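You operate a simulated robot arm through the tools that you are given. There is no shell and no other tool. Be economical: measure what you need, move in short steps, check, and stop when the job is done.

You are at the controls of a simulated robot arm. One attempt, no reset.

JOB
Put one of the modules from the grey bench on top of the white module there. Then stack the blue cap from the white bench on top of the grey cap. Then put one of the brass fittings from the white bench on the brown-topped red bench. Then put two of the blue blocks from the white bench on the shelf under the grey bench. Keep to this order. Set down upright: module.

Only the result counts: the job must be done as asked and must still hold three seconds after the hand-in. Knocking over, shifting, dropping, spilling or breaking anything else fails it. A push-on lid holds only when it is set on centred and level and pressed home; a screw cap is set on level and turned clockwise until tight.

ROBOT AND FRAMES
A 7-joint arm with a fingered hand on a trunk, on a base that drives. Base frame: it is fixed to the floor where the robot stands at the start and does not move with it; the origin is under the middle of the robot, x ahead of it, y to its left, z up. Readings come in cm, rad, newtons and seconds.
Its first joint turns from -2.897 to 2.897 rad. Places, roughly: blue block (7x5x3 cm) [120, -140, 80]; blue block (7x5x8 cm) [100, -170, 80]; brass fitting [75, -150, 75]; brown-topped red bench [100, -330, 80]; cap [100, -125, 75]; module [50, 25, 75]; shelf under the grey bench [70, -10, 30]; white module [75, 25, 75]. Payload 4 kg.
The tool frame sits at the grasp point between the pads (the TCP): z along the fingers, y along the line on which they close. The tips reach 3 cm beyond it. Largest opening 10.4 cm; the body of the gripper starts 3.5 cm behind the TCP. The gripper is a hand of 4 fingers: y runs from the thumb to the fingers, the wrist lies at [-1.5, -11.3, -19] in the tool frame, and closing takes about 1.5 s.
Orientation is told as [roll, pitch, yaw] about the base's x, y, z axes, in that order, counted from this pose: with the fingers straight down and the wrist toward the robot, the tool's x, y and z point along [0, 1, 0], [1, 0, 0] and [0, 0, -1] of the base frame.

CONTROLS
- The arm moves only by the tool jog_arm. Its argument "rows" is a list of rows, each a list of 6 numbers: the shift along the tool's x, y, z in units of 50 mm (1.0 is 50 mm), then the turn, a rotation vector about the tool's x, y, z in units of 8 degrees (1.0 is 8 degrees). In form: [[x, y, z, wx, wy, wz], ...]. A call has 1 to 12 rows; each row shifts and turns the commanded pose from where the row before left it, along the tool's axes as they then stand. "grip" is the gripper command, from -1 (shut) to 1 (fully open), values between in proportion, set as the call begins (left out, the last holds). A call with a number of a shift or a turn outside -1 to 1 is refused whole. Each row takes 0.2 s and may step no farther than 5 cm and 0.15 rad from the row before; otherwise, or with a gripper value out of range, the whole call is refused. Where a pose cannot be reached the arm comes as near as it can. A force on the tool above 40 N (or 10 N above the force at the start of the call, whichever is more), or a blocked arm, ends the call early, and 0.2 s more pass. Each finger travels about 15.3 cm/s and halts on what it meets, pressing with about 28 N; the grip force reading is that of the motor and also rises with nothing between the fingers. The clock runs only during rows and for 0.2 s after the last one: add rows that do not move to give the fingers time. It gives the time, the measured TCP pose, the force on the tool (base axes), the opening and the grip force at its end, in the units of the frame above (readings bear some noise), with the torque about the TCP (base axes, N m) and any sound that the robot's microphone picked up, and new pictures: "show" is both (left out), scene, wrist or none.
- Cameras (640 x 400 px; columns grow to the right, rows downward): "scene" is now at [31.67, 20.16, 120.69]; the picture's right is [0.04, -1.00, 0.00], its down [-0.76, -0.03, -0.65] and it looks along [0.65, 0.03, -0.76] (base axes); focal length 219 px, centre (320, 200). "wrist" rides on the gripper at [6.1, -9.2, -13] in the tool frame; the picture's right is [-0.81, 0.28, -0.52], its down [-0.53, -0.71, 0.46] and it looks along [-0.24, 0.64, 0.72] (tool axes); focal length 275 px, centre (320, 200). There is no depth. A picture from a camera that has moved, and an enlarged one, comes with that camera's place and axes in the base frame and with its lens.
- drive_base(legs): drives the robot by 1 to 6 legs, each [ahead, left, turn to the left] in cm, cm and rad, along the robot's own axes; the way and the turn of a leg run together, so that a leg with both is an arc; at most 150 cm and 3.142 rad a leg. The arm and the cameras ride along, it lands a little off, and it stops where it bumps. It gives what a move gives, and a new picture of the scene camera.
- finger_targets(index, middle, ring, thumb_bend, thumb_turn): sets how far each is bent, from 0 (flat) to 100 (curled in); at 30 the hand is open as for a grip, at 70 the pads meet at the TCP. One left out holds its place. A second passes; each finger stops where it meets its share of the squeeze, and holds until it gets a number again. A gripper value or a shape takes the hand back. It gives what a move gives, with no picture; readings hold the bend of each and the force on the fingers (four entries, about 0 where the hand has none), thumb and palm. thumb_turn goes from beside the hand (0) to across from the fingers (100), as for a grip.
- grasp_type(shape): the hand has 4 fingers and takes this shape, open, in about a second: jaw (thumb against the fingers, like two jaws); tri (thumb and two fingers); tip (a fingertip pinch); poke (one finger out to press); point (the index stretched); flat (the hand flat); cup (the hand cupped); fist (a fist). The gripper value then closes the fingers along that shape, each until it touches; the sizes above hold for jaw. It gives what a move gives, with no picture.
- head_to(pan, tilt): turns the head with the scene camera to pan (to the left, within 2.496 rad either way) and tilt (down, from -0.506 to 1.204), counted from straight ahead of the robot. It gives what a move gives, and a new picture of the scene camera.
- close_up(camera, box): a new picture of the part [left, top, right, bottom] of that camera's present view, enlarged. It takes no simulated time.
- job_done(): hands the job in; it is judged then, once.

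Go step by step. Nothing tells you exact positions but the pictures and the camera data: compare them with the known pose of the tool, close in by small moves and look again before you grip or let go. The budget is 165 turns and 260 pictures, counting those below and the enlarged ones. Unless the task says otherwise, let go and move clear before handing in, and close with one line.

The tools are called after ">>>" by a JSON object that holds its "fn" and its "kwargs". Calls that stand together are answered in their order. jog_arm: Moves the arm, as the interface text tells. Its arguments: {"type":"object","properties":{"rows":{"type":"array","items":{"type":"array","items":{"type":"number"}}},"grip":{"type":"number"},"show":{"type":"string","enum":["both","scene","wrist","none"]}},"required":["rows"]} The other tools are called the same way: grasp_type (shape) gives the hand a shape; finger_targets (index, middle, ring, thumb_bend, thumb_turn) moves the fingers one by one; drive_base (legs) drives the base; head_to (pan, tilt) turns the head that bears the scene camera; close_up (camera, box) takes an enlarged picture of a part of a camera's view; job_done () hands the job in.

At the start:

```text
clock: 0.0
tool_pos: [53.67, 29.62, 103.1]
tcp_rot: [0.0, 0.001, 0.0]
ft_force: [0.0, -0.8, 0.3]
ft_torque: [0.01, 0.01, -0.04]
width: 10.35
finger_force: 0.1
shape: jaw
bend: [30.0, 30.0, 30.0, 30.0, 98.0]
finger forces: [0.0, 0.0, 0.1, 0.0, 0.0, 0.0]
robot x, y, heading: [0.47, 0.55, -0.002]
head pan, tilt: [0.044, 0.864]
```

scene: 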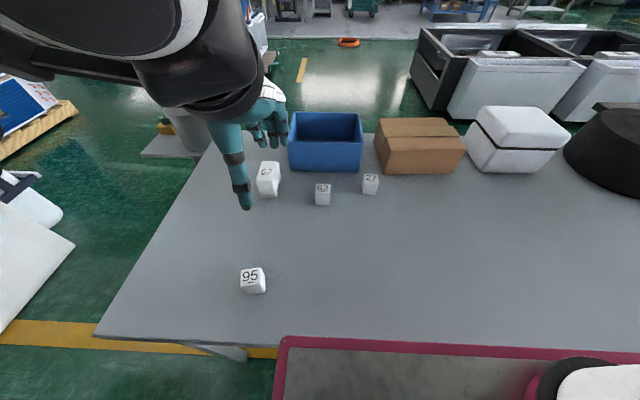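
wrist: 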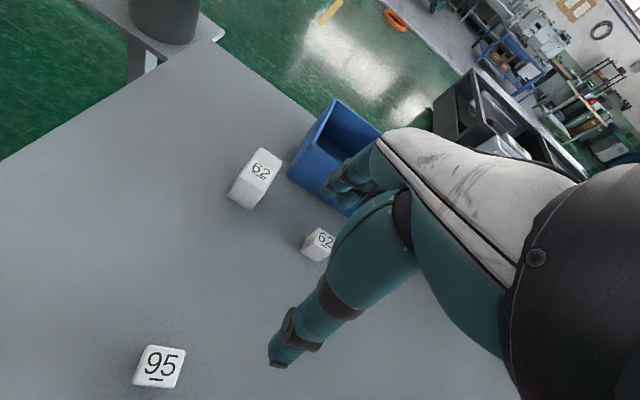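

I see a grey bench with several small white marked blocks, a blue bin, a box. I'll enlarge to tell which are modules.

>>> {"fn": "close_up", "kwargs": {"camera": "scene", "box": [220, 140, 400, 310]}}

>>> {"fn": "close_up", "kwargs": {"camera": "wrist", "box": [120, 120, 360, 400]}}

```text
2.35 times, centred on (310, 225) of scene
camera zoom: at [31.67, 20.16, 120.69], right [0.04, -1.0, 0.0], down [-0.76, -0.03, -0.65], along [0.65, 0.03, -0.76], focal length 516 px, centre (344, 141)
```

zoom: 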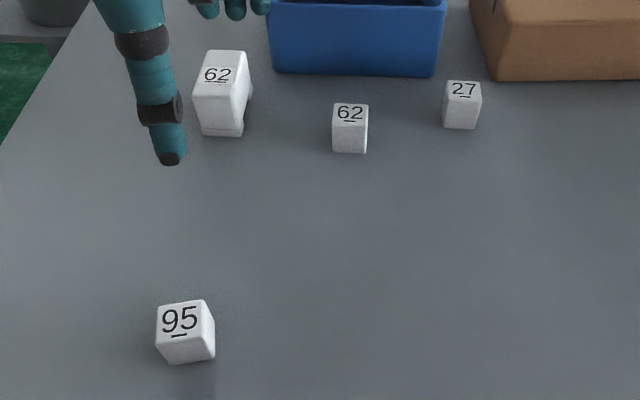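

```text
1.43 times, centred on (240, 260) of wrist
camera zoom: at [44.59, 35.73, 116.0], right [0.28, -0.81, 0.52], down [-0.71, -0.53, -0.46], along [0.64, -0.24, -0.72], focal length 393 px, centre (434, 114)
```

zoom: 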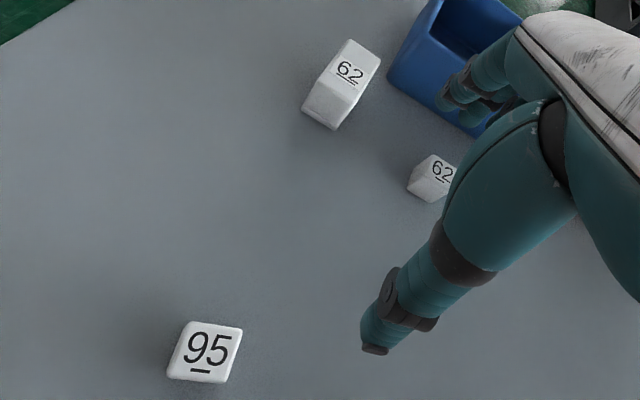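

All four blocks look white; I'll survey around first, then look closely with the wrist camera.

>>> {"fn": "head_to", "kwargs": {"pan": -0.7, "tilt": 0.75}}

>>> {"fn": "head_to", "kwargs": {"pan": -1.3, "tilt": 0.5}}

>>> {"fn": "head_to", "kwargs": {"pan": 0.5, "tilt": 0.9}}

```text
clock: 1.1
tool_pos: [53.67, 29.68, 103.04]
tcp_rot: [-0.001, -0.001, 0.0]
ft_force: [-0.2, 0.3, 0.6]
ft_torque: [-0.01, -0.02, -0.02]
width: 10.37
finger_force: 0.0
shape: jaw
bend: [30.0, 30.0, 30.0, 30.0, 98.0]
finger forces: [0.0, 0.0, 0.0, 0.1, 0.0, 0.0]
robot x, y, heading: [0.02, -0.07, 0.004]
head pan, tilt: [-0.7, 0.75]
camera scene: at [30.27, 14.5, 121.6], right [-0.64, -0.77, 0.0], down [-0.52, 0.44, -0.73], along [0.56, -0.47, -0.68], focal length 219 px, centre (320, 200)
```

scene: 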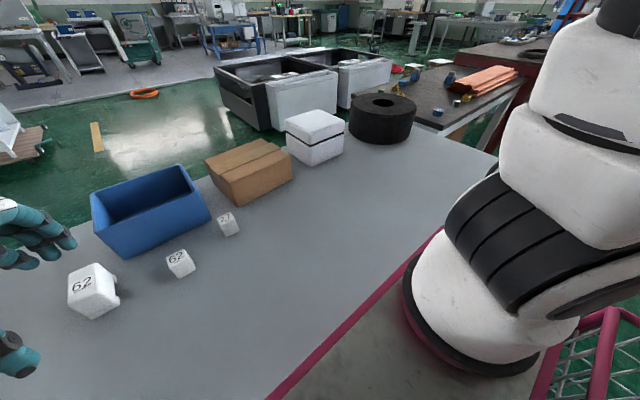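

```text
clock: 2.1
tool_pos: [53.64, 29.65, 103.16]
tcp_rot: [0.001, 0.001, 0.0]
ft_force: [0.1, 0.2, 0.4]
ft_torque: [0.05, -0.02, 0.01]
width: 10.37
finger_force: 0.1
shape: jaw
bend: [30.0, 30.0, 30.0, 30.0, 98.0]
finger forces: [0.0, 0.0, 0.0, 0.0, 0.0, 0.1]
robot x, y, heading: [0.15, -0.0, -0.003]
head pan, tilt: [-1.3, 0.499]
camera scene: at [26.37, 11.07, 123.79], right [-0.96, -0.27, 0.0], down [-0.13, 0.46, -0.88], along [0.24, -0.85, -0.48], focal length 219 px, centre (320, 200)
```

scene: 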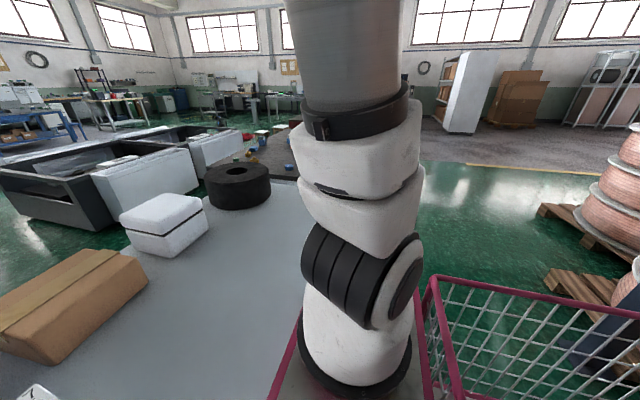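

```text
clock: 3.9
tool_pos: [53.76, 29.66, 103.04]
tcp_rot: [-0.001, 0.0, -0.001]
ft_force: [0.5, 0.0, 1.0]
ft_torque: [-0.01, 0.0, 0.0]
width: 10.37
finger_force: 0.1
shape: jaw
bend: [30.0, 30.0, 30.0, 30.0, 98.0]
finger forces: [0.0, 0.0, 0.0, 0.0, 0.0, 0.1]
robot x, y, heading: [-0.19, -0.28, -0.0]
head pan, tilt: [0.499, 0.901]
camera scene: at [30.56, 23.44, 120.41], right [0.48, -0.88, 0.0], down [-0.69, -0.37, -0.62], along [0.55, 0.3, -0.78], focal length 219 px, centre (320, 200)
```

scene: 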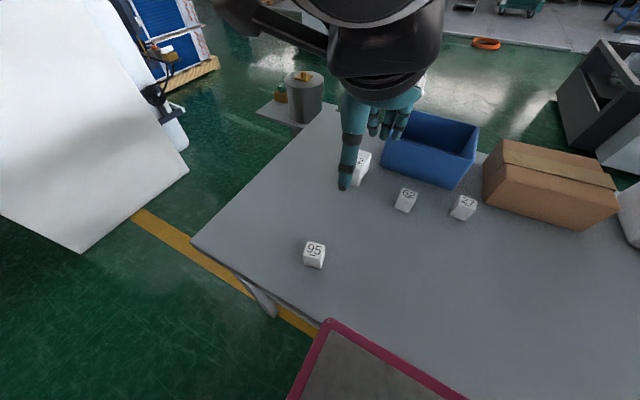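

>>> {"fn": "jog_arm", "kwargs": {"rows": [[0.5, -1, -0.3, 0, 0, 0], [0, -1, 0, 0, 0, 0], [0, -1, 0, 0, 0, 0]], "show": "wrist"}}

>>> {"fn": "head_to", "kwargs": {"pan": 0.044, "tilt": 0.7}}

>>> {"fn": "close_up", "kwargs": {"camera": "scene", "box": [230, 190, 400, 300]}}

```text
refused: row 1 steps farther than a row can; nothing moved
```

```text
clock: 4.8
tool_pos: [53.73, 29.53, 103.0]
tcp_rot: [0.0, 0.001, 0.0]
ft_force: [0.4, 0.7, 0.6]
ft_torque: [0.03, 0.01, 0.01]
width: 10.37
finger_force: 0.0
shape: jaw
bend: [30.0, 30.0, 30.0, 30.0, 98.0]
finger forces: [0.0, 0.0, 0.0, 0.1, 0.1, 0.0]
robot x, y, heading: [0.04, -0.05, -0.002]
head pan, tilt: [0.044, 0.7]
camera scene: at [32.42, 20.21, 122.02], right [0.04, -1.0, 0.0], down [-0.64, -0.03, -0.76], along [0.76, 0.03, -0.64], focal length 219 px, centre (320, 200)
```

scene: 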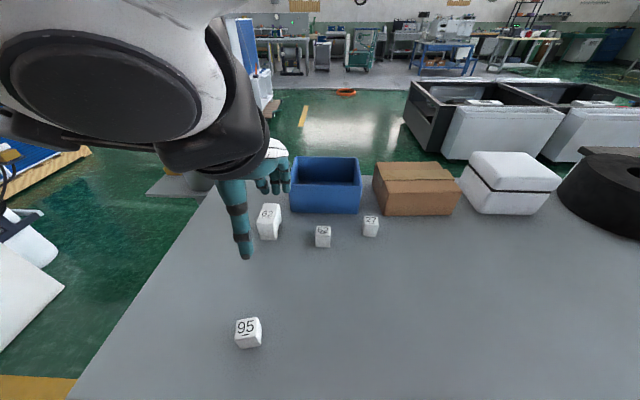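

```text
3.64 times, centred on (315, 245) of scene
camera zoom: at [32.42, 20.21, 122.02], right [0.04, -1.0, 0.0], down [-0.64, -0.03, -0.76], along [0.76, 0.03, -0.64], focal length 797 px, centre (338, 36)
```

zoom: 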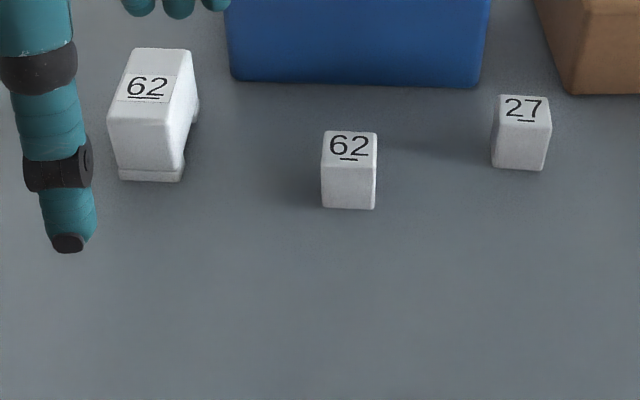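

The large block marked 62 (taller, whiter, about [73.7, 35.5], top about 82.8) is the white module; the small ones are modules. I'll hover over the small 62 at about [71, 21].

>>> {"fn": "jog_arm", "kwargs": {"rows": [[-0.42, 0.85, 0, 0, 0, 0], [-0.42, 0.85, 0, 0, 0, 0], [-0.42, 0.85, 0, 0, 0, 0], [-0.42, 0.85, 0, 0, 0, 0], [0, 0, 0.9, 0, 0, 0], [0, 0, 0.9, 0, 0, 0], [0, 0, 0, 0, 0, 0]], "grip": 1}}

```text
clock: 6.4
tool_pos: [70.84, 21.17, 94.18]
tcp_rot: [0.0, 0.001, 0.0]
ft_force: [0.4, -0.3, -0.2]
ft_torque: [0.01, 0.01, -0.02]
width: 10.39
finger_force: 0.3
shape: jaw
bend: [30.0, 30.0, 30.0, 30.0, 98.0]
finger forces: [0.0, 0.0, 0.1, 0.0, 0.0, 0.0]
robot x, y, heading: [-0.16, -0.09, -0.0]
head pan, tilt: [0.044, 0.7]
camera scene: at [32.42, 20.19, 122.02], right [0.04, -1.0, 0.0], down [-0.64, -0.03, -0.76], along [0.76, 0.03, -0.64], focal length 219 px, centre (320, 200)
camera wrist: at [61.64, 27.3, 107.01], right [0.27, -0.81, 0.52], down [-0.71, -0.53, -0.46], along [0.64, -0.24, -0.72], focal length 275 px, centre (320, 200)
```

scene: 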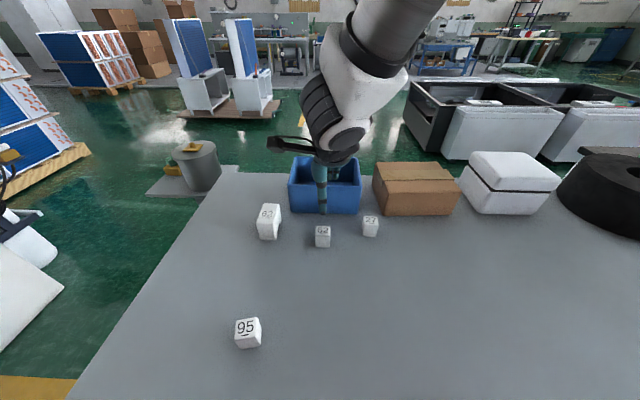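
wrist: 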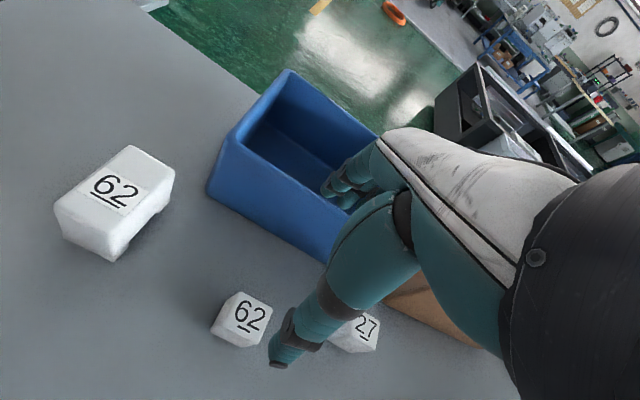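

>>> {"fn": "jog_arm", "kwargs": {"rows": [[-0.08, -0.24, 0.7, 0, 0, 0], [0, 0, 0.7, 0, 0, 0], [0, 0, 0, 0, 0, 0]]}}

>>> {"fn": "close_up", "kwargs": {"camera": "scene", "box": [240, 160, 400, 260]}}

```text
clock: 7.2
tool_pos: [69.63, 20.87, 87.15]
tcp_rot: [-0.001, 0.001, 0.002]
ft_force: [0.9, 0.0, -0.6]
ft_torque: [0.0, -0.01, 0.01]
width: 10.37
finger_force: 0.1
shape: jaw
bend: [30.0, 30.0, 30.0, 30.0, 98.0]
finger forces: [0.1, 0.1, 0.1, 0.0, 0.1, 0.1]
robot x, y, heading: [-0.23, 0.15, -0.003]
head pan, tilt: [0.044, 0.7]
camera scene: at [32.42, 20.2, 122.02], right [0.04, -1.0, 0.0], down [-0.64, -0.03, -0.76], along [0.76, 0.03, -0.64], focal length 219 px, centre (320, 200)
camera wrist: at [60.37, 26.91, 100.07], right [0.28, -0.81, 0.52], down [-0.71, -0.53, -0.46], along [0.64, -0.24, -0.72], focal length 275 px, centre (320, 200)
```

scene: 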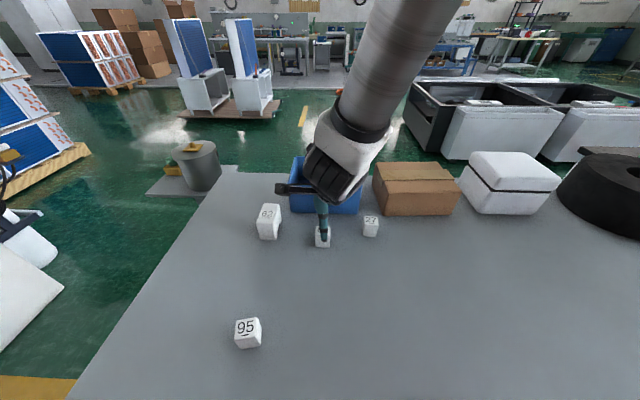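
wrist: 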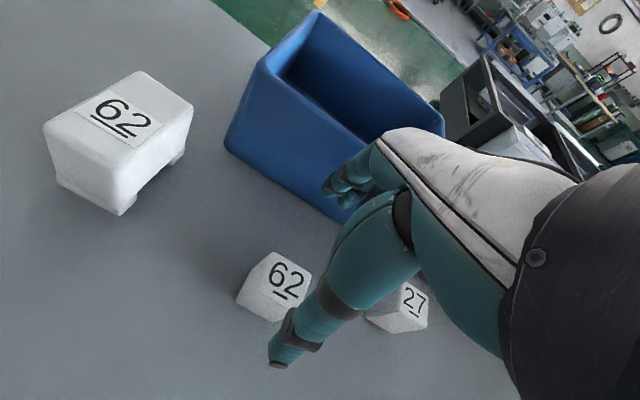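

```text
4.00 times, centred on (320, 210) of scene
camera zoom: at [32.42, 20.2, 122.02], right [0.04, -1.0, 0.0], down [-0.64, -0.03, -0.76], along [0.76, 0.03, -0.64], focal length 877 px, centre (320, 160)
```

zoom: 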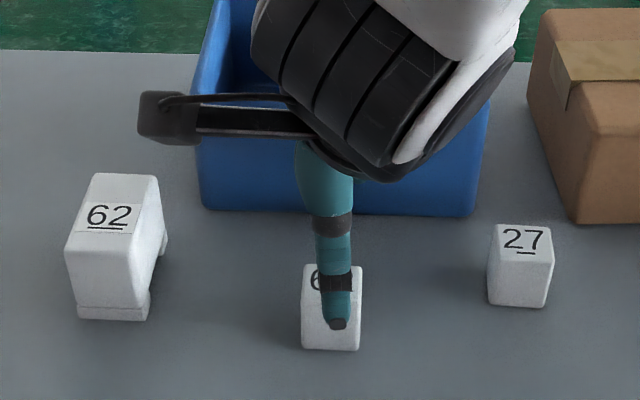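

>>> {"fn": "jog_arm", "kwargs": {"rows": [[0, 0, 0.5, 0, 0, 0], [0, 0, 0.5, 0, 0, 0], [0, 0, 0.3, 0, 0, 0], [0, 0, 0.2, 0, 0, 0], [0, 0, 0.1, 0, 0, 0], [0, 0, 0, 0, 0, 0]]}}

>>> {"fn": "close_up", "kwargs": {"camera": "scene", "box": [240, 160, 400, 260]}}

```text
clock: 8.2
tool_pos: [69.87, 21.03, 80.88]
tcp_rot: [0.005, -0.017, -0.003]
ft_force: [-5.7, -4.5, 28.3]
ft_torque: [-0.39, -1.3, -0.21]
width: 10.06
finger_force: 0.1
shape: jaw
bend: [30.0, 30.0, 30.0, 28.0, 98.0]
finger forces: [0.2, 26.3, 0.0, 0.0, 1.6, 0.0]
robot x, y, heading: [-0.23, -0.02, -0.003]
head pan, tilt: [0.044, 0.7]
stopped in row 4: the force on the tool passed its limit (the readings are from after the stop); the commanded pose is now the measured one
camera scene: at [32.32, 20.16, 122.06], right [0.04, -1.0, 0.0], down [-0.64, -0.03, -0.77], along [0.76, 0.03, -0.64], focal length 219 px, centre (320, 200)
camera wrist: at [60.55, 27.04, 93.54], right [0.27, -0.81, 0.52], down [-0.71, -0.53, -0.47], along [0.66, -0.24, -0.72], focal length 275 px, centre (320, 200)
```

scene: 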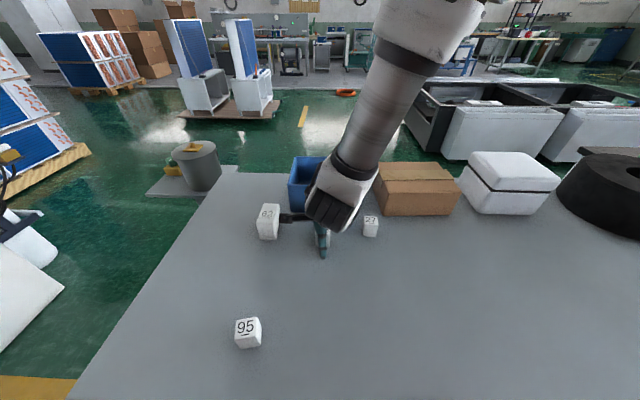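
wrist: 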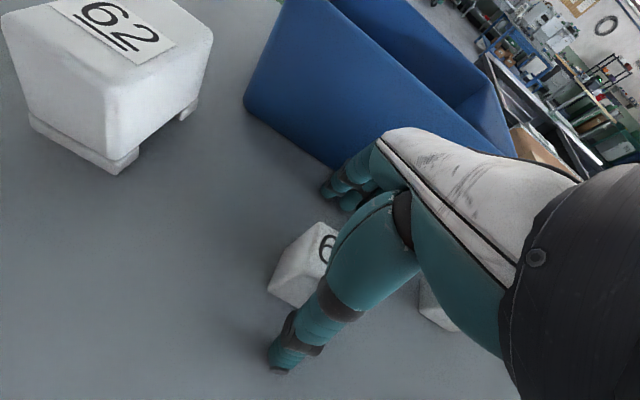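

```text
4.00 times, centred on (320, 210) of scene
camera zoom: at [32.32, 20.16, 122.06], right [0.04, -1.0, 0.0], down [-0.64, -0.03, -0.77], along [0.76, 0.03, -0.64], focal length 877 px, centre (320, 160)
```

zoom: 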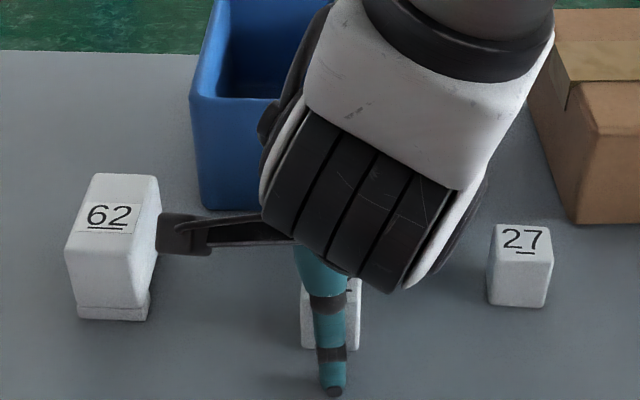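

Fingertips met the bench, so the bench is at about z 78 and the cube centre at about [68.5, 21]. Raise slightly, shift back and close.

>>> {"fn": "jog_arm", "kwargs": {"rows": [[0, 0, -0.14, 0, 0, 0], [0, -0.24, 0, 0, 0, 0], [0, 0, 0, 0, 0, 0]], "show": "none"}}

>>> {"fn": "jog_arm", "kwargs": {"rows": [[0, 0, 0, 0, 0, 0], [0, 0, 0, 0, 0, 0], [0, 0, 0, 0, 0, 0], [0, 0, 0, 0, 0, 0], [0, 0, 0, 0, 0, 0], [0, 0, 0, 0, 0, 0], [0, 0, 0, 0, 0, 0]], "grip": -1}}

```text
clock: 8.9
tool_pos: [68.67, 20.98, 81.2]
tcp_rot: [0.004, -0.01, -0.001]
ft_force: [-0.2, 0.7, 0.0]
ft_torque: [0.0, 0.02, 0.01]
width: 10.39
finger_force: 0.0
shape: jaw
bend: [30.0, 30.0, 30.0, 30.0, 98.0]
finger forces: [0.0, 0.0, 0.0, 0.1, 0.1, 0.0]
robot x, y, heading: [0.11, -0.09, 0.0]
head pan, tilt: [0.044, 0.7]
```

```text
clock: 10.6
tool_pos: [68.65, 20.98, 81.2]
tcp_rot: [0.004, -0.01, -0.002]
ft_force: [0.0, 0.2, 0.3]
ft_torque: [-0.02, -0.02, -0.03]
width: 2.67
finger_force: 28.0
shape: jaw
bend: [74.0, 55.0, 60.0, 75.0, 100.0]
finger forces: [16.0, 8.3, 0.0, 0.1, 24.5, 0.0]
robot x, y, heading: [0.21, -0.07, 0.002]
head pan, tilt: [0.044, 0.7]
camera scene: at [32.42, 20.2, 122.02], right [0.04, -1.0, 0.0], down [-0.64, -0.03, -0.76], along [0.76, 0.03, -0.64], focal length 219 px, centre (320, 200)
camera wrist: at [59.38, 27.02, 94.04], right [0.27, -0.81, 0.52], down [-0.71, -0.53, -0.47], along [0.65, -0.24, -0.72], focal length 275 px, centre (320, 200)
```

scene: 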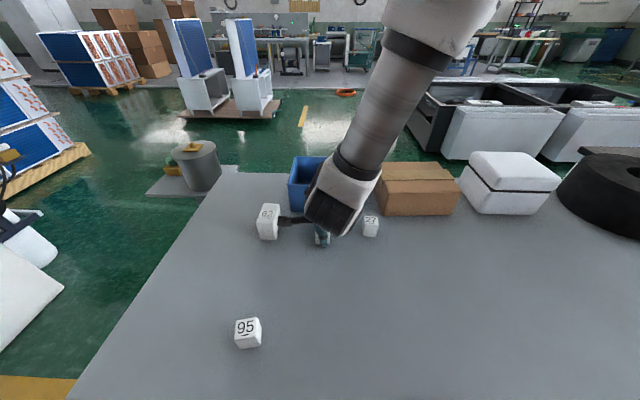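
wrist: 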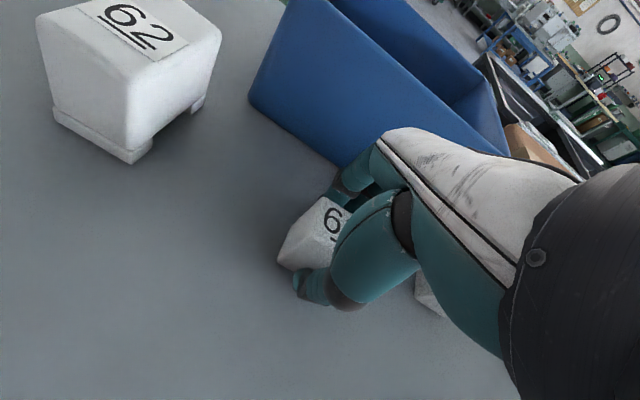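

>>> {"fn": "close_up", "kwargs": {"camera": "wrist", "box": [220, 140, 460, 340]}}

>>> {"fn": "close_up", "kwargs": {"camera": "scene", "box": [270, 180, 390, 260]}}

```text
2.00 times, centred on (340, 240) of wrist
camera zoom: at [59.38, 27.02, 94.04], right [0.27, -0.81, 0.52], down [-0.71, -0.53, -0.47], along [0.65, -0.24, -0.72], focal length 551 px, centre (280, 120)
```

zoom: 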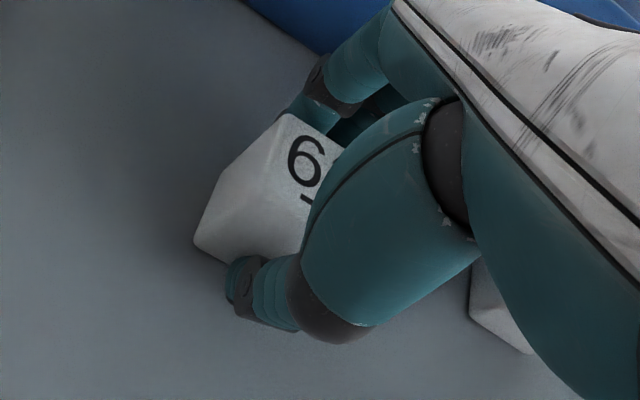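

```text
5.00 times, centred on (330, 220) of scene
camera zoom: at [32.42, 20.2, 122.02], right [0.04, -1.0, 0.0], down [-0.64, -0.03, -0.76], along [0.76, 0.03, -0.64], focal length 1096 px, centre (270, 100)
```

zoom: 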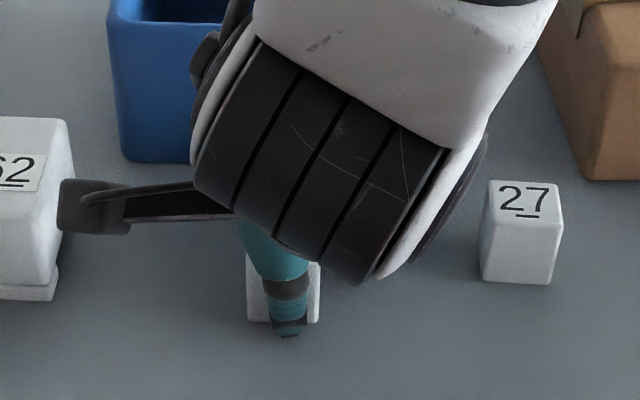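

>>> {"fn": "jog_arm", "kwargs": {"rows": [[0, 0, -0.2, 0, 0, 0], [0, 0, -0.4, 0, 0, 0], [0, 0, -0.6, 0, 0, 0], [0, 0, 0, 0, 0, 0]]}}

>>> {"fn": "close_up", "kwargs": {"camera": "scene", "box": [270, 180, 390, 260]}}

```text
clock: 11.6
tool_pos: [68.5, 21.02, 87.3]
tcp_rot: [0.004, -0.01, -0.001]
ft_force: [-1.1, 0.5, -0.2]
ft_torque: [0.03, 0.0, -0.02]
width: 2.65
finger_force: 28.3
shape: jaw
bend: [74.0, 55.0, 60.0, 75.0, 100.0]
finger forces: [16.2, 8.4, 0.1, 0.0, 24.5, 0.0]
robot x, y, heading: [0.09, 0.07, 0.002]
head pan, tilt: [0.044, 0.7]
camera scene: at [32.42, 20.2, 122.02], right [0.04, -1.0, 0.0], down [-0.64, -0.03, -0.76], along [0.76, 0.03, -0.64], focal length 219 px, centre (320, 200)
camera wrist: at [59.31, 27.0, 100.08], right [0.27, -0.81, 0.52], down [-0.71, -0.53, -0.46], along [0.65, -0.24, -0.72], focal length 275 px, centre (320, 200)
```

scene: 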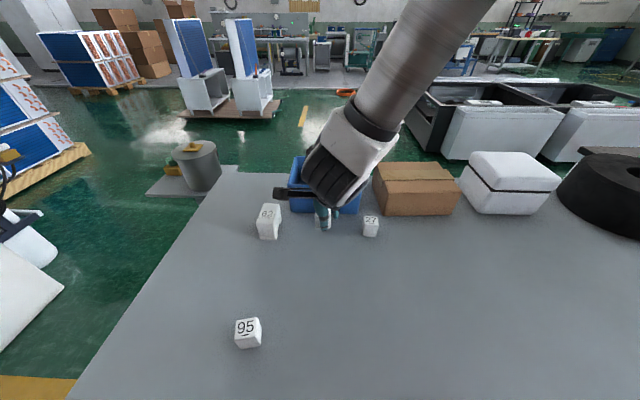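
wrist: 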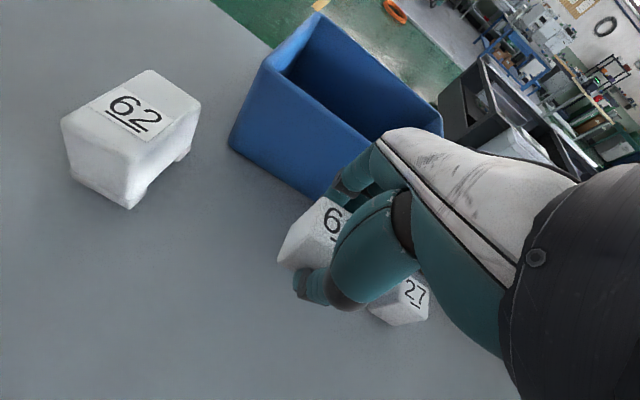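

```text
5.00 times, centred on (330, 220) of scene
camera zoom: at [32.42, 20.2, 122.02], right [0.04, -1.0, 0.0], down [-0.64, -0.03, -0.76], along [0.76, 0.03, -0.64], focal length 1096 px, centre (270, 100)
```

zoom: 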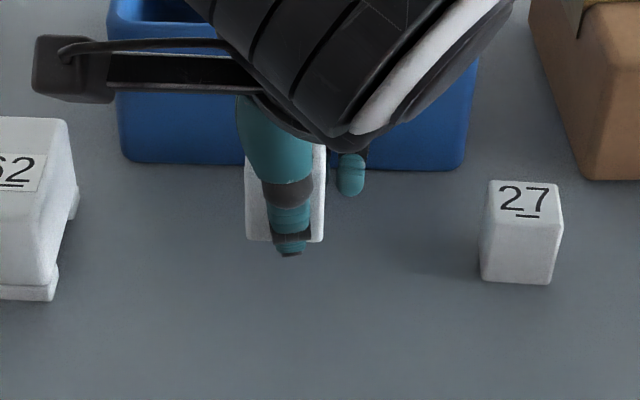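

The cube is held. Raise and hover over the white module at about [70.8, 34.8].

>>> {"fn": "jog_arm", "kwargs": {"rows": [[0, 0, -0.8, 0, 0, 0], [0, 0, -0.8, 0, 0, 0], [0.9, 0.15, 0, 0, 0, 0], [0.9, 0.15, 0, 0, 0, 0], [0.9, 0.15, 0, 0, 0, 0], [0, 0, 0, 0, 0, 0]]}}

>>> {"fn": "close_up", "kwargs": {"camera": "scene", "box": [220, 160, 380, 260]}}

```text
clock: 12.9
tool_pos: [70.66, 34.5, 95.38]
tcp_rot: [0.003, -0.012, 0.0]
ft_force: [-0.1, 0.0, -0.7]
ft_torque: [0.0, 0.03, 0.06]
width: 2.63
finger_force: 27.9
shape: jaw
bend: [74.0, 55.0, 60.0, 75.0, 100.0]
finger forces: [16.0, 8.5, 0.0, 0.0, 24.4, 0.1]
robot x, y, heading: [0.35, -0.34, 0.001]
head pan, tilt: [0.044, 0.7]
camera scene: at [32.41, 20.2, 122.02], right [0.04, -1.0, 0.0], down [-0.64, -0.03, -0.76], along [0.76, 0.03, -0.64], focal length 219 px, centre (320, 200)
camera wrist: at [61.48, 40.46, 108.16], right [0.27, -0.81, 0.52], down [-0.71, -0.53, -0.47], along [0.65, -0.24, -0.72], focal length 275 px, centre (320, 200)
```

scene: 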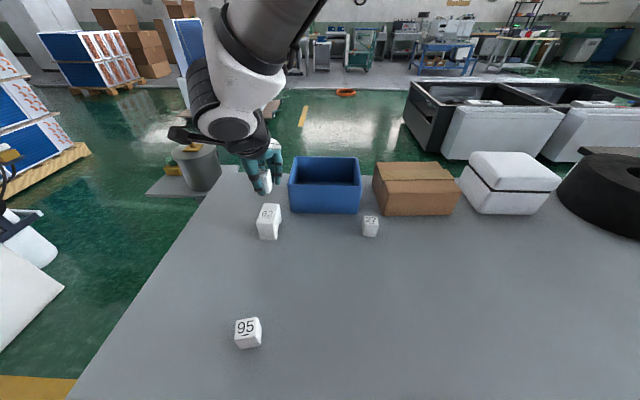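
wrist: 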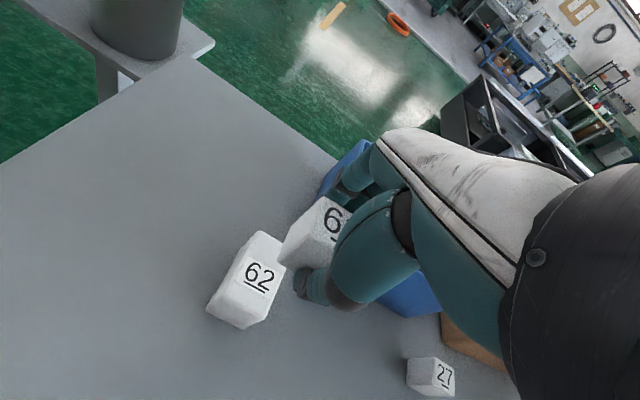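

```text
4.00 times, centred on (300, 210) of scene
camera zoom: at [32.41, 20.2, 122.02], right [0.04, -1.0, 0.0], down [-0.64, -0.03, -0.76], along [0.76, 0.03, -0.64], focal length 877 px, centre (400, 160)
```

zoom: 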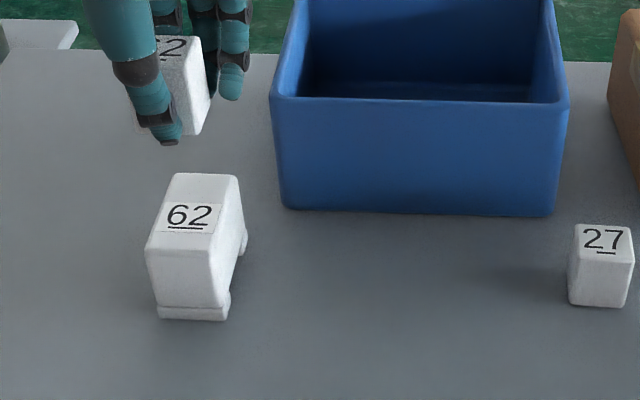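

>>> {"fn": "close_up", "kwargs": {"camera": "wrist", "box": [190, 180, 350, 340]}}

```text
2.50 times, centred on (270, 260) of wrist
camera zoom: at [61.48, 40.46, 108.16], right [0.27, -0.81, 0.52], down [-0.71, -0.53, -0.47], along [0.65, -0.24, -0.72], focal length 688 px, centre (445, 50)
```

zoom: 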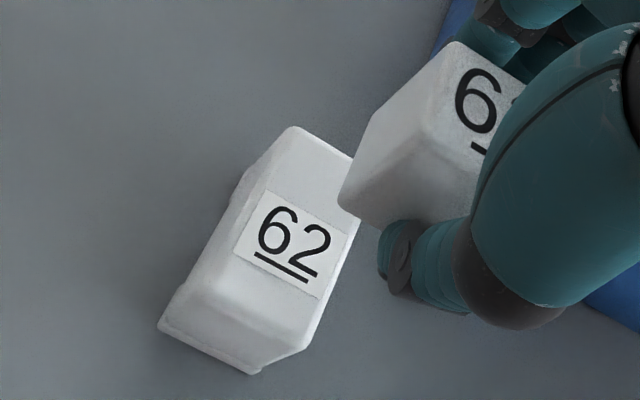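

Label triangulation puts the white module's top at about z 84.2, centre [71.8, 35.0]; the held cube sits slightly ahead of the TCP. Adjust and descend most of the way.

>>> {"fn": "jog_arm", "kwargs": {"rows": [[0.09, 0.09, 0.5, 0, 0, 0], [0, 0, 0.5, 0, 0, 0], [0, 0, 0.24, 0, 0, 0], [0, 0, 0, 0, 0, 0]]}}

>>> {"fn": "close_up", "kwargs": {"camera": "scene", "box": [220, 180, 316, 240]}}

>>> {"fn": "close_up", "kwargs": {"camera": "wrist", "box": [190, 160, 350, 340]}}

```text
clock: 13.9
tool_pos: [71.28, 34.81, 89.06]
tcp_rot: [0.004, -0.01, -0.001]
ft_force: [0.6, 0.5, -0.2]
ft_torque: [-0.01, 0.02, -0.01]
width: 2.65
finger_force: 27.9
shape: jaw
bend: [74.0, 55.0, 60.0, 75.0, 100.0]
finger forces: [15.9, 8.4, 0.0, 0.1, 24.4, 0.0]
robot x, y, heading: [-0.22, -0.14, -0.001]
head pan, tilt: [0.044, 0.7]
camera scene: at [32.42, 20.2, 122.02], right [0.04, -1.0, 0.0], down [-0.64, -0.03, -0.76], along [0.76, 0.03, -0.64], focal length 219 px, centre (320, 200)
camera wrist: at [62.03, 40.94, 101.95], right [0.27, -0.81, 0.52], down [-0.71, -0.53, -0.47], along [0.65, -0.24, -0.72], focal length 275 px, centre (320, 200)
```

scene: 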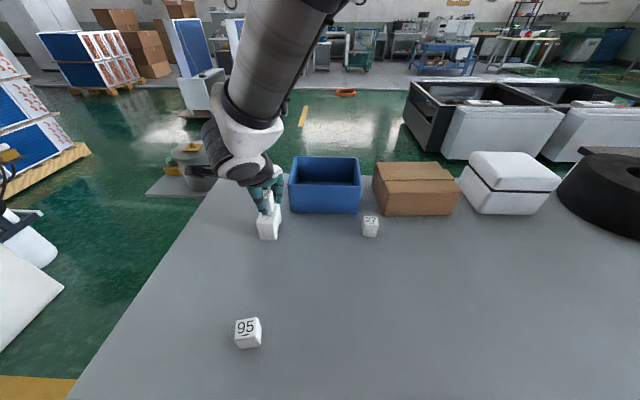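
wrist: 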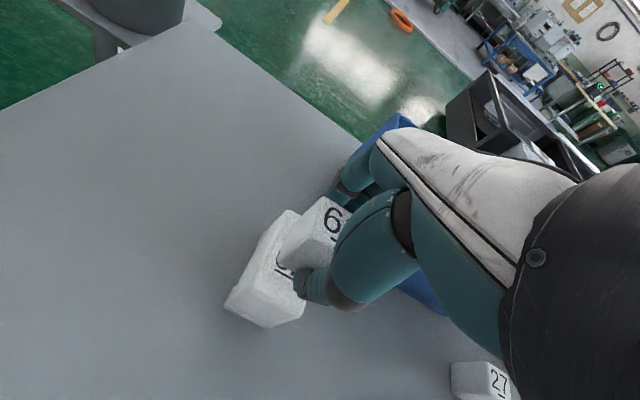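

```text
6.67 times, centred on (268, 210) of scene
camera zoom: at [32.42, 20.2, 122.02], right [0.04, -1.0, 0.0], down [-0.64, -0.03, -0.76], along [0.76, 0.03, -0.64], focal length 1462 px, centre (667, 133)
```

zoom: 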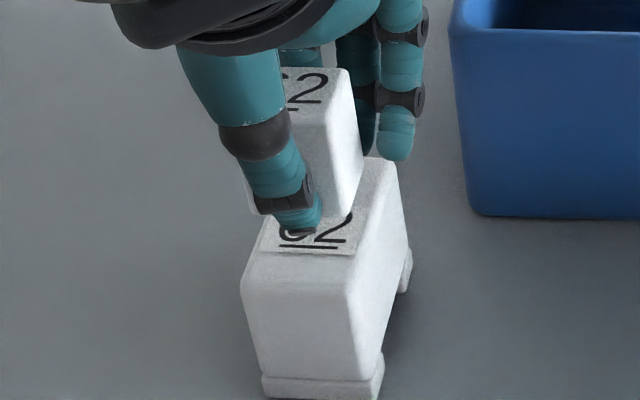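

```text
2.22 times, centred on (270, 250) of wrist
camera zoom: at [62.03, 40.94, 101.95], right [0.27, -0.81, 0.52], down [-0.71, -0.53, -0.47], along [0.65, -0.24, -0.72], focal length 612 px, centre (431, 89)
```

zoom: 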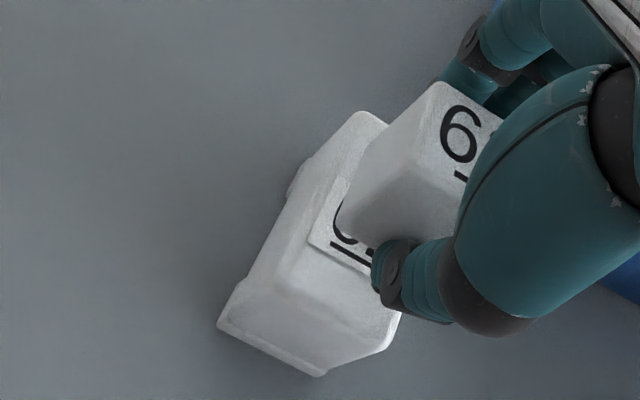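

>>> {"fn": "jog_arm", "kwargs": {"rows": [[-0.04, 0.08, 0.15, 0, 0, 0], [0, 0, 0.08, 0, 0, 0], [0, 0, 0, 0, 0, 0]], "show": "none"}}

>>> {"fn": "close_up", "kwargs": {"camera": "scene", "box": [220, 180, 316, 240]}}

```text
clock: 14.8
tool_pos: [71.64, 34.69, 87.95]
tcp_rot: [0.004, -0.011, 0.0]
ft_force: [-0.7, 0.0, -1.9]
ft_torque: [0.01, 0.0, 0.0]
width: 2.6
finger_force: 27.9
shape: jaw
bend: [74.0, 55.0, 60.0, 75.0, 100.0]
finger forces: [16.1, 8.5, 0.0, 0.0, 24.5, 0.0]
robot x, y, heading: [-0.11, -0.05, 0.002]
head pan, tilt: [0.044, 0.7]
```

```text
6.67 times, centred on (268, 210) of scene
camera zoom: at [32.42, 20.2, 122.02], right [0.04, -1.0, 0.0], down [-0.64, -0.03, -0.76], along [0.76, 0.03, -0.64], focal length 1462 px, centre (667, 133)
```

zoom: 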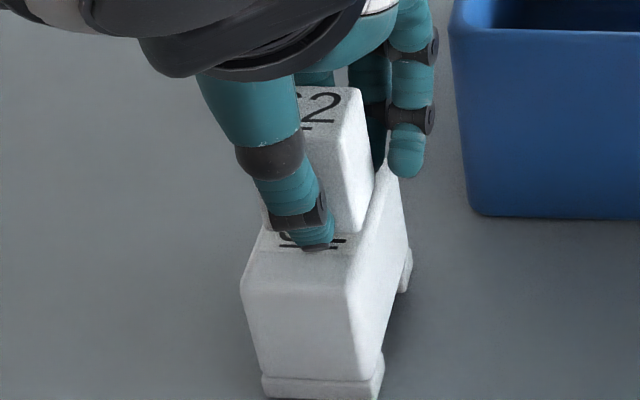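

>>> {"fn": "jog_arm", "kwargs": {"rows": [[0, 0, 0.05, 0, 0, 0], [0, 0, 0, 0, 0, 0]], "show": "none"}}

>>> {"fn": "jog_arm", "kwargs": {"rows": [[0, 0, 0.05, 0, 0, 0], [0, 0, 0, 0, 0, 0]], "show": "none"}}

>>> {"fn": "close_up", "kwargs": {"camera": "scene", "box": [220, 180, 316, 240]}}

```text
clock: 15.3
tool_pos: [71.79, 34.84, 87.78]
tcp_rot: [0.003, -0.01, 0.0]
ft_force: [0.5, 0.5, -0.4]
ft_torque: [-0.02, 0.02, 0.03]
width: 2.65
finger_force: 28.3
shape: jaw
bend: [74.0, 55.0, 60.0, 75.0, 100.0]
finger forces: [16.0, 8.3, 0.0, 0.1, 24.4, 0.0]
robot x, y, heading: [0.23, 0.01, 0.002]
head pan, tilt: [0.044, 0.7]
```

```text
clock: 15.9
tool_pos: [71.67, 34.65, 87.44]
tcp_rot: [0.003, -0.01, 0.002]
ft_force: [1.0, -0.5, -0.6]
ft_torque: [0.02, 0.01, 0.01]
width: 2.62
finger_force: 28.7
shape: jaw
bend: [74.0, 55.0, 60.0, 75.0, 100.0]
finger forces: [16.1, 8.4, 0.1, 0.0, 24.4, 0.1]
robot x, y, heading: [0.26, 0.35, -0.003]
head pan, tilt: [0.044, 0.7]
```

```text
6.67 times, centred on (268, 210) of scene
camera zoom: at [32.42, 20.2, 122.02], right [0.04, -1.0, 0.0], down [-0.64, -0.03, -0.76], along [0.76, 0.03, -0.64], focal length 1462 px, centre (667, 133)
```

zoom: 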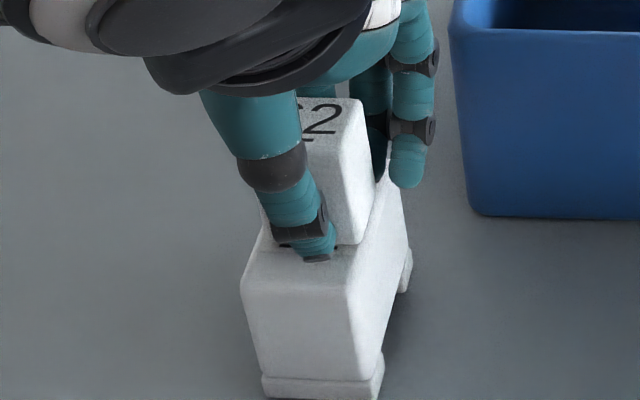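

>>> {"fn": "jog_arm", "kwargs": {"rows": [[0, 0.04, 0.05, 0, 0, 0], [0, 0, 0, 0, 0, 0]], "show": "none"}}

>>> {"fn": "jog_arm", "kwargs": {"rows": [[0, 0, 0.05, 0, 0, 0], [0, 0, 0, 0, 0, 0]], "show": "none"}}

>>> {"fn": "jog_arm", "kwargs": {"rows": [[0, 0, 0.05, 0, 0, 0], [0, 0, 0, 0, 0, 0]], "show": "wrist"}}

>>> {"fn": "close_up", "kwargs": {"camera": "scene", "box": [220, 180, 316, 240]}}

```text
clock: 16.6
tool_pos: [71.83, 34.7, 87.36]
tcp_rot: [0.004, -0.013, -0.001]
ft_force: [-2.3, -0.1, 12.3]
ft_torque: [0.03, 0.15, -0.01]
width: 2.68
finger_force: 27.5
shape: jaw
bend: [74.0, 55.0, 60.0, 75.0, 100.0]
finger forces: [15.7, 8.6, 0.1, 0.1, 32.9, 0.0]
robot x, y, heading: [-0.09, -0.23, -0.002]
head pan, tilt: [0.044, 0.7]
```

```text
clock: 17.2
tool_pos: [71.98, 34.84, 87.42]
tcp_rot: [0.009, -0.017, 0.0]
ft_force: [-1.6, -0.4, 9.6]
ft_torque: [-0.01, 0.03, 0.01]
width: 2.76
finger_force: 27.8
shape: jaw
bend: [74.0, 54.0, 60.0, 76.0, 100.0]
finger forces: [16.6, 9.5, 0.0, 0.0, 31.6, 0.1]
robot x, y, heading: [-0.05, -0.22, -0.002]
head pan, tilt: [0.044, 0.7]
stopped in row 2: the force on the tool passed its limit (the readings are from after the stop); the commanded pose is now the measured one
```

```text
clock: 17.9
tool_pos: [72.02, 34.89, 87.23]
tcp_rot: [0.011, -0.019, -0.002]
ft_force: [-1.1, -0.5, 10.2]
ft_torque: [0.01, 0.04, 0.03]
width: 2.77
finger_force: 27.9
shape: jaw
bend: [74.0, 54.0, 60.0, 76.0, 100.0]
finger forces: [16.7, 9.9, 0.0, 0.1, 33.2, 0.0]
robot x, y, heading: [-0.19, 0.22, 0.0]
head pan, tilt: [0.044, 0.7]
stopped in row 2: the force on the tool passed its limit (the readings are from after the stop); the commanded pose is now the measured one
camera wrist: at [62.68, 40.89, 100.09], right [0.26, -0.82, 0.51], down [-0.7, -0.53, -0.48], along [0.66, -0.24, -0.71], focal length 275 px, centre (320, 200)
```

wrist: 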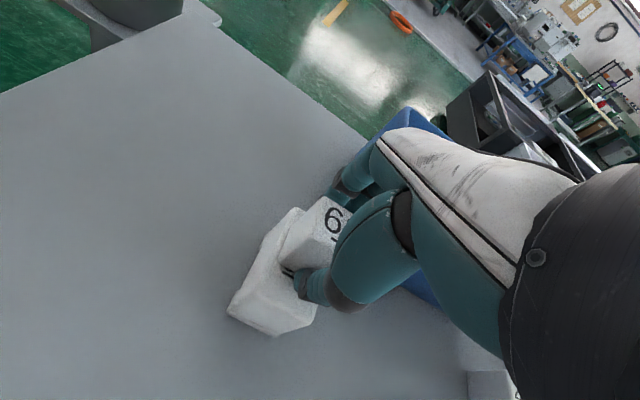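

```text
6.67 times, centred on (268, 210) of scene
camera zoom: at [32.37, 20.18, 122.03], right [0.04, -1.0, 0.0], down [-0.64, -0.03, -0.77], along [0.76, 0.03, -0.64], focal length 1462 px, centre (667, 133)
```

zoom: 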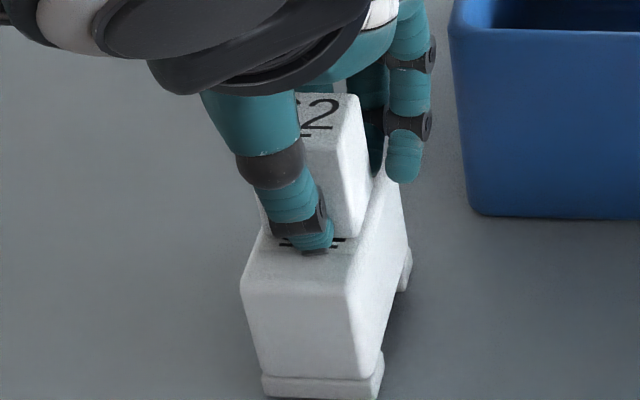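

Contact made. Release gently.

>>> {"fn": "jog_arm", "kwargs": {"rows": [[0, 0, -0.02, 0, 0, 0], [0, 0, 0, 0, 0, 0]], "grip": -0.2, "show": "none"}}

>>> {"fn": "jog_arm", "kwargs": {"rows": [[0, 0, 0, 0, 0, 0], [0, 0, 0, 0, 0, 0], [0, 0, 0, 0, 0, 0]], "grip": 0.4, "show": "wrist"}}

>>> {"fn": "close_up", "kwargs": {"camera": "scene", "box": [220, 180, 316, 240]}}

```text
clock: 18.5
tool_pos: [72.07, 34.96, 87.34]
tcp_rot: [0.01, -0.018, -0.003]
ft_force: [1.6, 0.0, 5.3]
ft_torque: [0.04, 0.04, 0.0]
width: 4.02
finger_force: 0.0
shape: jaw
bend: [74.0, 49.0, 46.0, 75.0, 100.0]
finger forces: [0.0, 0.0, 0.0, 0.1, 5.3, 0.1]
robot x, y, heading: [-0.29, -0.28, 0.003]
head pan, tilt: [0.044, 0.7]
```

```text
clock: 19.3
tool_pos: [72.05, 34.84, 87.28]
tcp_rot: [0.011, -0.017, -0.001]
ft_force: [0.2, -0.1, 0.0]
ft_torque: [0.0, 0.02, -0.01]
width: 7.24
finger_force: 0.0
shape: jaw
bend: [27.0, 37.0, 34.0, 58.0, 99.0]
finger forces: [0.1, 0.0, 0.0, 0.0, 0.0, 0.0]
robot x, y, heading: [0.01, 0.02, 0.002]
head pan, tilt: [0.044, 0.7]
camera wrist: at [62.66, 40.89, 100.07], right [0.27, -0.82, 0.51], down [-0.71, -0.53, -0.47], along [0.66, -0.24, -0.72], focal length 275 px, centre (320, 200)
```

wrist: 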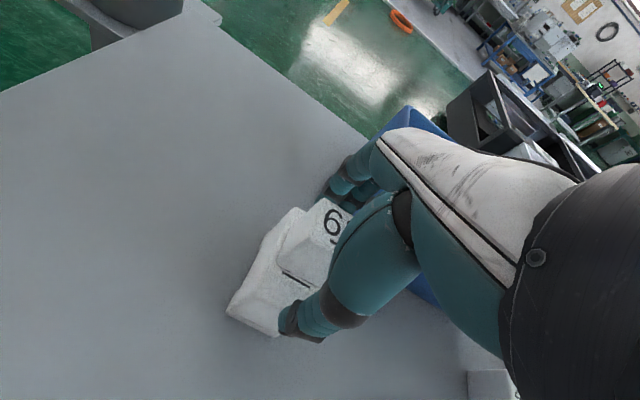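

```text
6.67 times, centred on (268, 210) of scene
camera zoom: at [32.4, 20.2, 122.02], right [0.04, -1.0, 0.0], down [-0.64, -0.03, -0.76], along [0.76, 0.03, -0.64], focal length 1462 px, centre (667, 133)
```

zoom: 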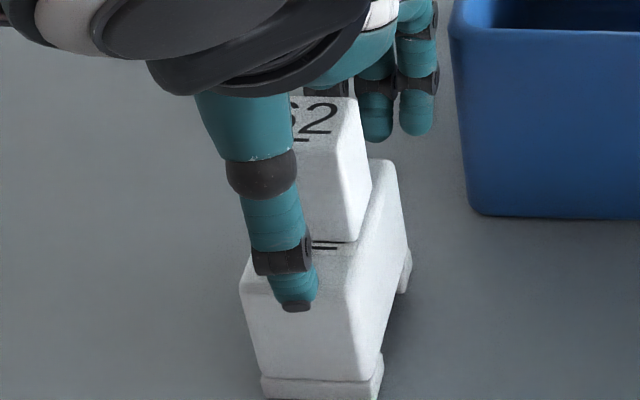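

>>> {"fn": "jog_arm", "kwargs": {"rows": [[0, 0, -0.4, 0, 0, 0], [0, 0, -0.8, 0, 0, 0], [0, 0, -0.9, 0, 0, 0], [0, 0, -0.9, 0, 0, 0], [0, 0, -0.9, 0, 0, 0], [0, 0, 0, 0, 0, 0]], "show": "scene"}}

>>> {"fn": "close_up", "kwargs": {"camera": "scene", "box": [220, 180, 316, 240]}}

```text
clock: 20.7
tool_pos: [71.71, 34.65, 106.7]
tcp_rot: [0.011, -0.017, 0.0]
ft_force: [0.3, -0.3, 0.0]
ft_torque: [-0.03, 0.01, 0.0]
width: 7.27
finger_force: 0.0
shape: jaw
bend: [27.0, 37.0, 34.0, 58.0, 99.0]
finger forces: [0.0, 0.0, 0.0, 0.1, 0.0, 0.0]
robot x, y, heading: [0.28, 0.14, 0.005]
head pan, tilt: [0.044, 0.7]
camera scene: at [32.4, 20.2, 122.02], right [0.04, -1.0, 0.0], down [-0.64, -0.03, -0.76], along [0.76, 0.03, -0.64], focal length 219 px, centre (320, 200)
```

scene: 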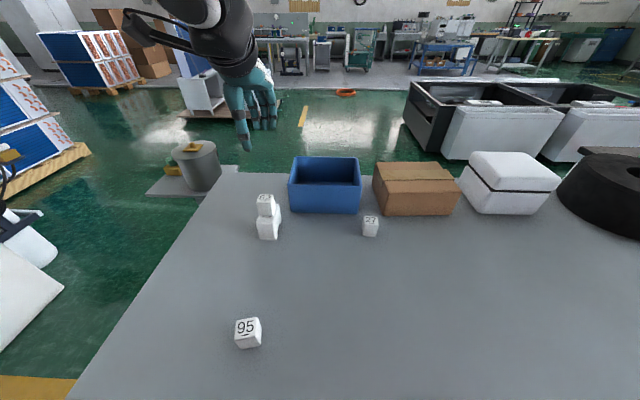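

```text
6.67 times, centred on (268, 210) of scene
camera zoom: at [32.4, 20.2, 122.02], right [0.04, -1.0, 0.0], down [-0.64, -0.03, -0.76], along [0.76, 0.03, -0.64], focal length 1462 px, centre (667, 133)
```

zoom: 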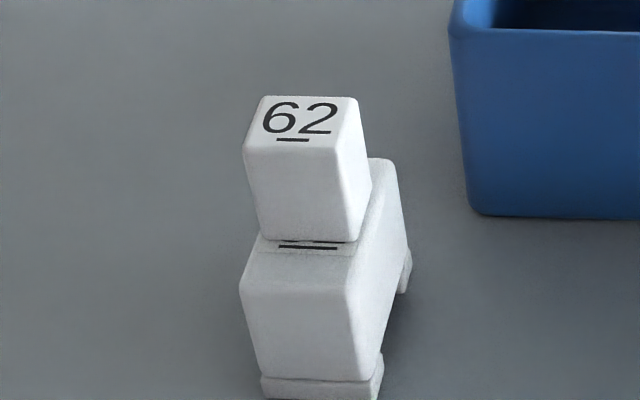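

Module stacked. Now look right for the way to the white bench.

>>> {"fn": "head_to", "kwargs": {"pan": -1.2, "tilt": 0.5}}

>>> {"fn": "head_to", "kwargs": {"pan": -1.8, "tilt": 0.8}}

```text
clock: 22.2
tool_pos: [71.63, 34.69, 106.63]
tcp_rot: [0.011, -0.017, -0.001]
ft_force: [0.0, 0.7, -0.8]
ft_torque: [-0.01, 0.01, 0.0]
width: 7.25
finger_force: 0.1
shape: jaw
bend: [27.0, 37.0, 34.0, 58.0, 99.0]
finger forces: [0.1, 0.0, 0.0, 0.0, 0.0, 0.1]
robot x, y, heading: [-0.42, -0.08, -0.003]
head pan, tilt: [-1.201, 0.499]
camera scene: at [27.21, 11.35, 123.79], right [-0.93, -0.36, 0.0], down [-0.17, 0.45, -0.88], along [0.32, -0.82, -0.48], focal length 219 px, centre (320, 200)
```

scene: 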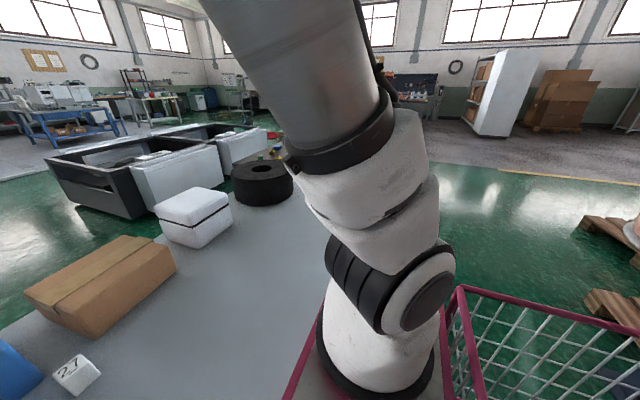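

```text
clock: 23.2
tool_pos: [71.69, 34.58, 106.69]
tcp_rot: [0.012, -0.017, 0.0]
ft_force: [0.1, -0.7, -0.2]
ft_torque: [-0.02, 0.02, 0.02]
width: 7.27
finger_force: 0.0
shape: jaw
bend: [27.0, 37.0, 34.0, 58.0, 99.0]
finger forces: [0.1, 0.0, 0.1, 0.0, 0.0, 0.0]
robot x, y, heading: [-0.34, -0.17, 0.001]
head pan, tilt: [-1.799, 0.799]
camera scene: at [22.09, 11.97, 121.2], right [-0.97, 0.23, 0.0], down [0.16, 0.7, -0.7], along [-0.16, -0.68, -0.72], focal length 219 px, centre (320, 200)
```

scene: 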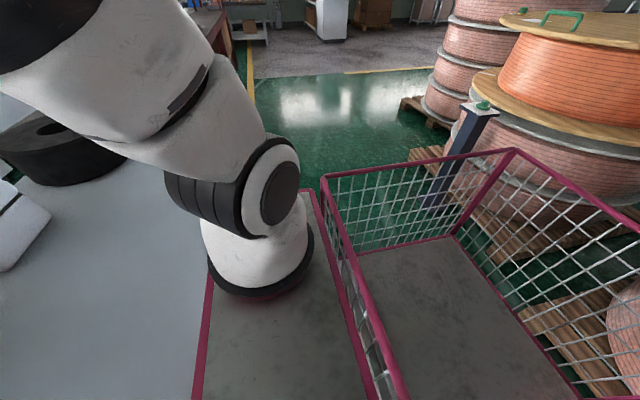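

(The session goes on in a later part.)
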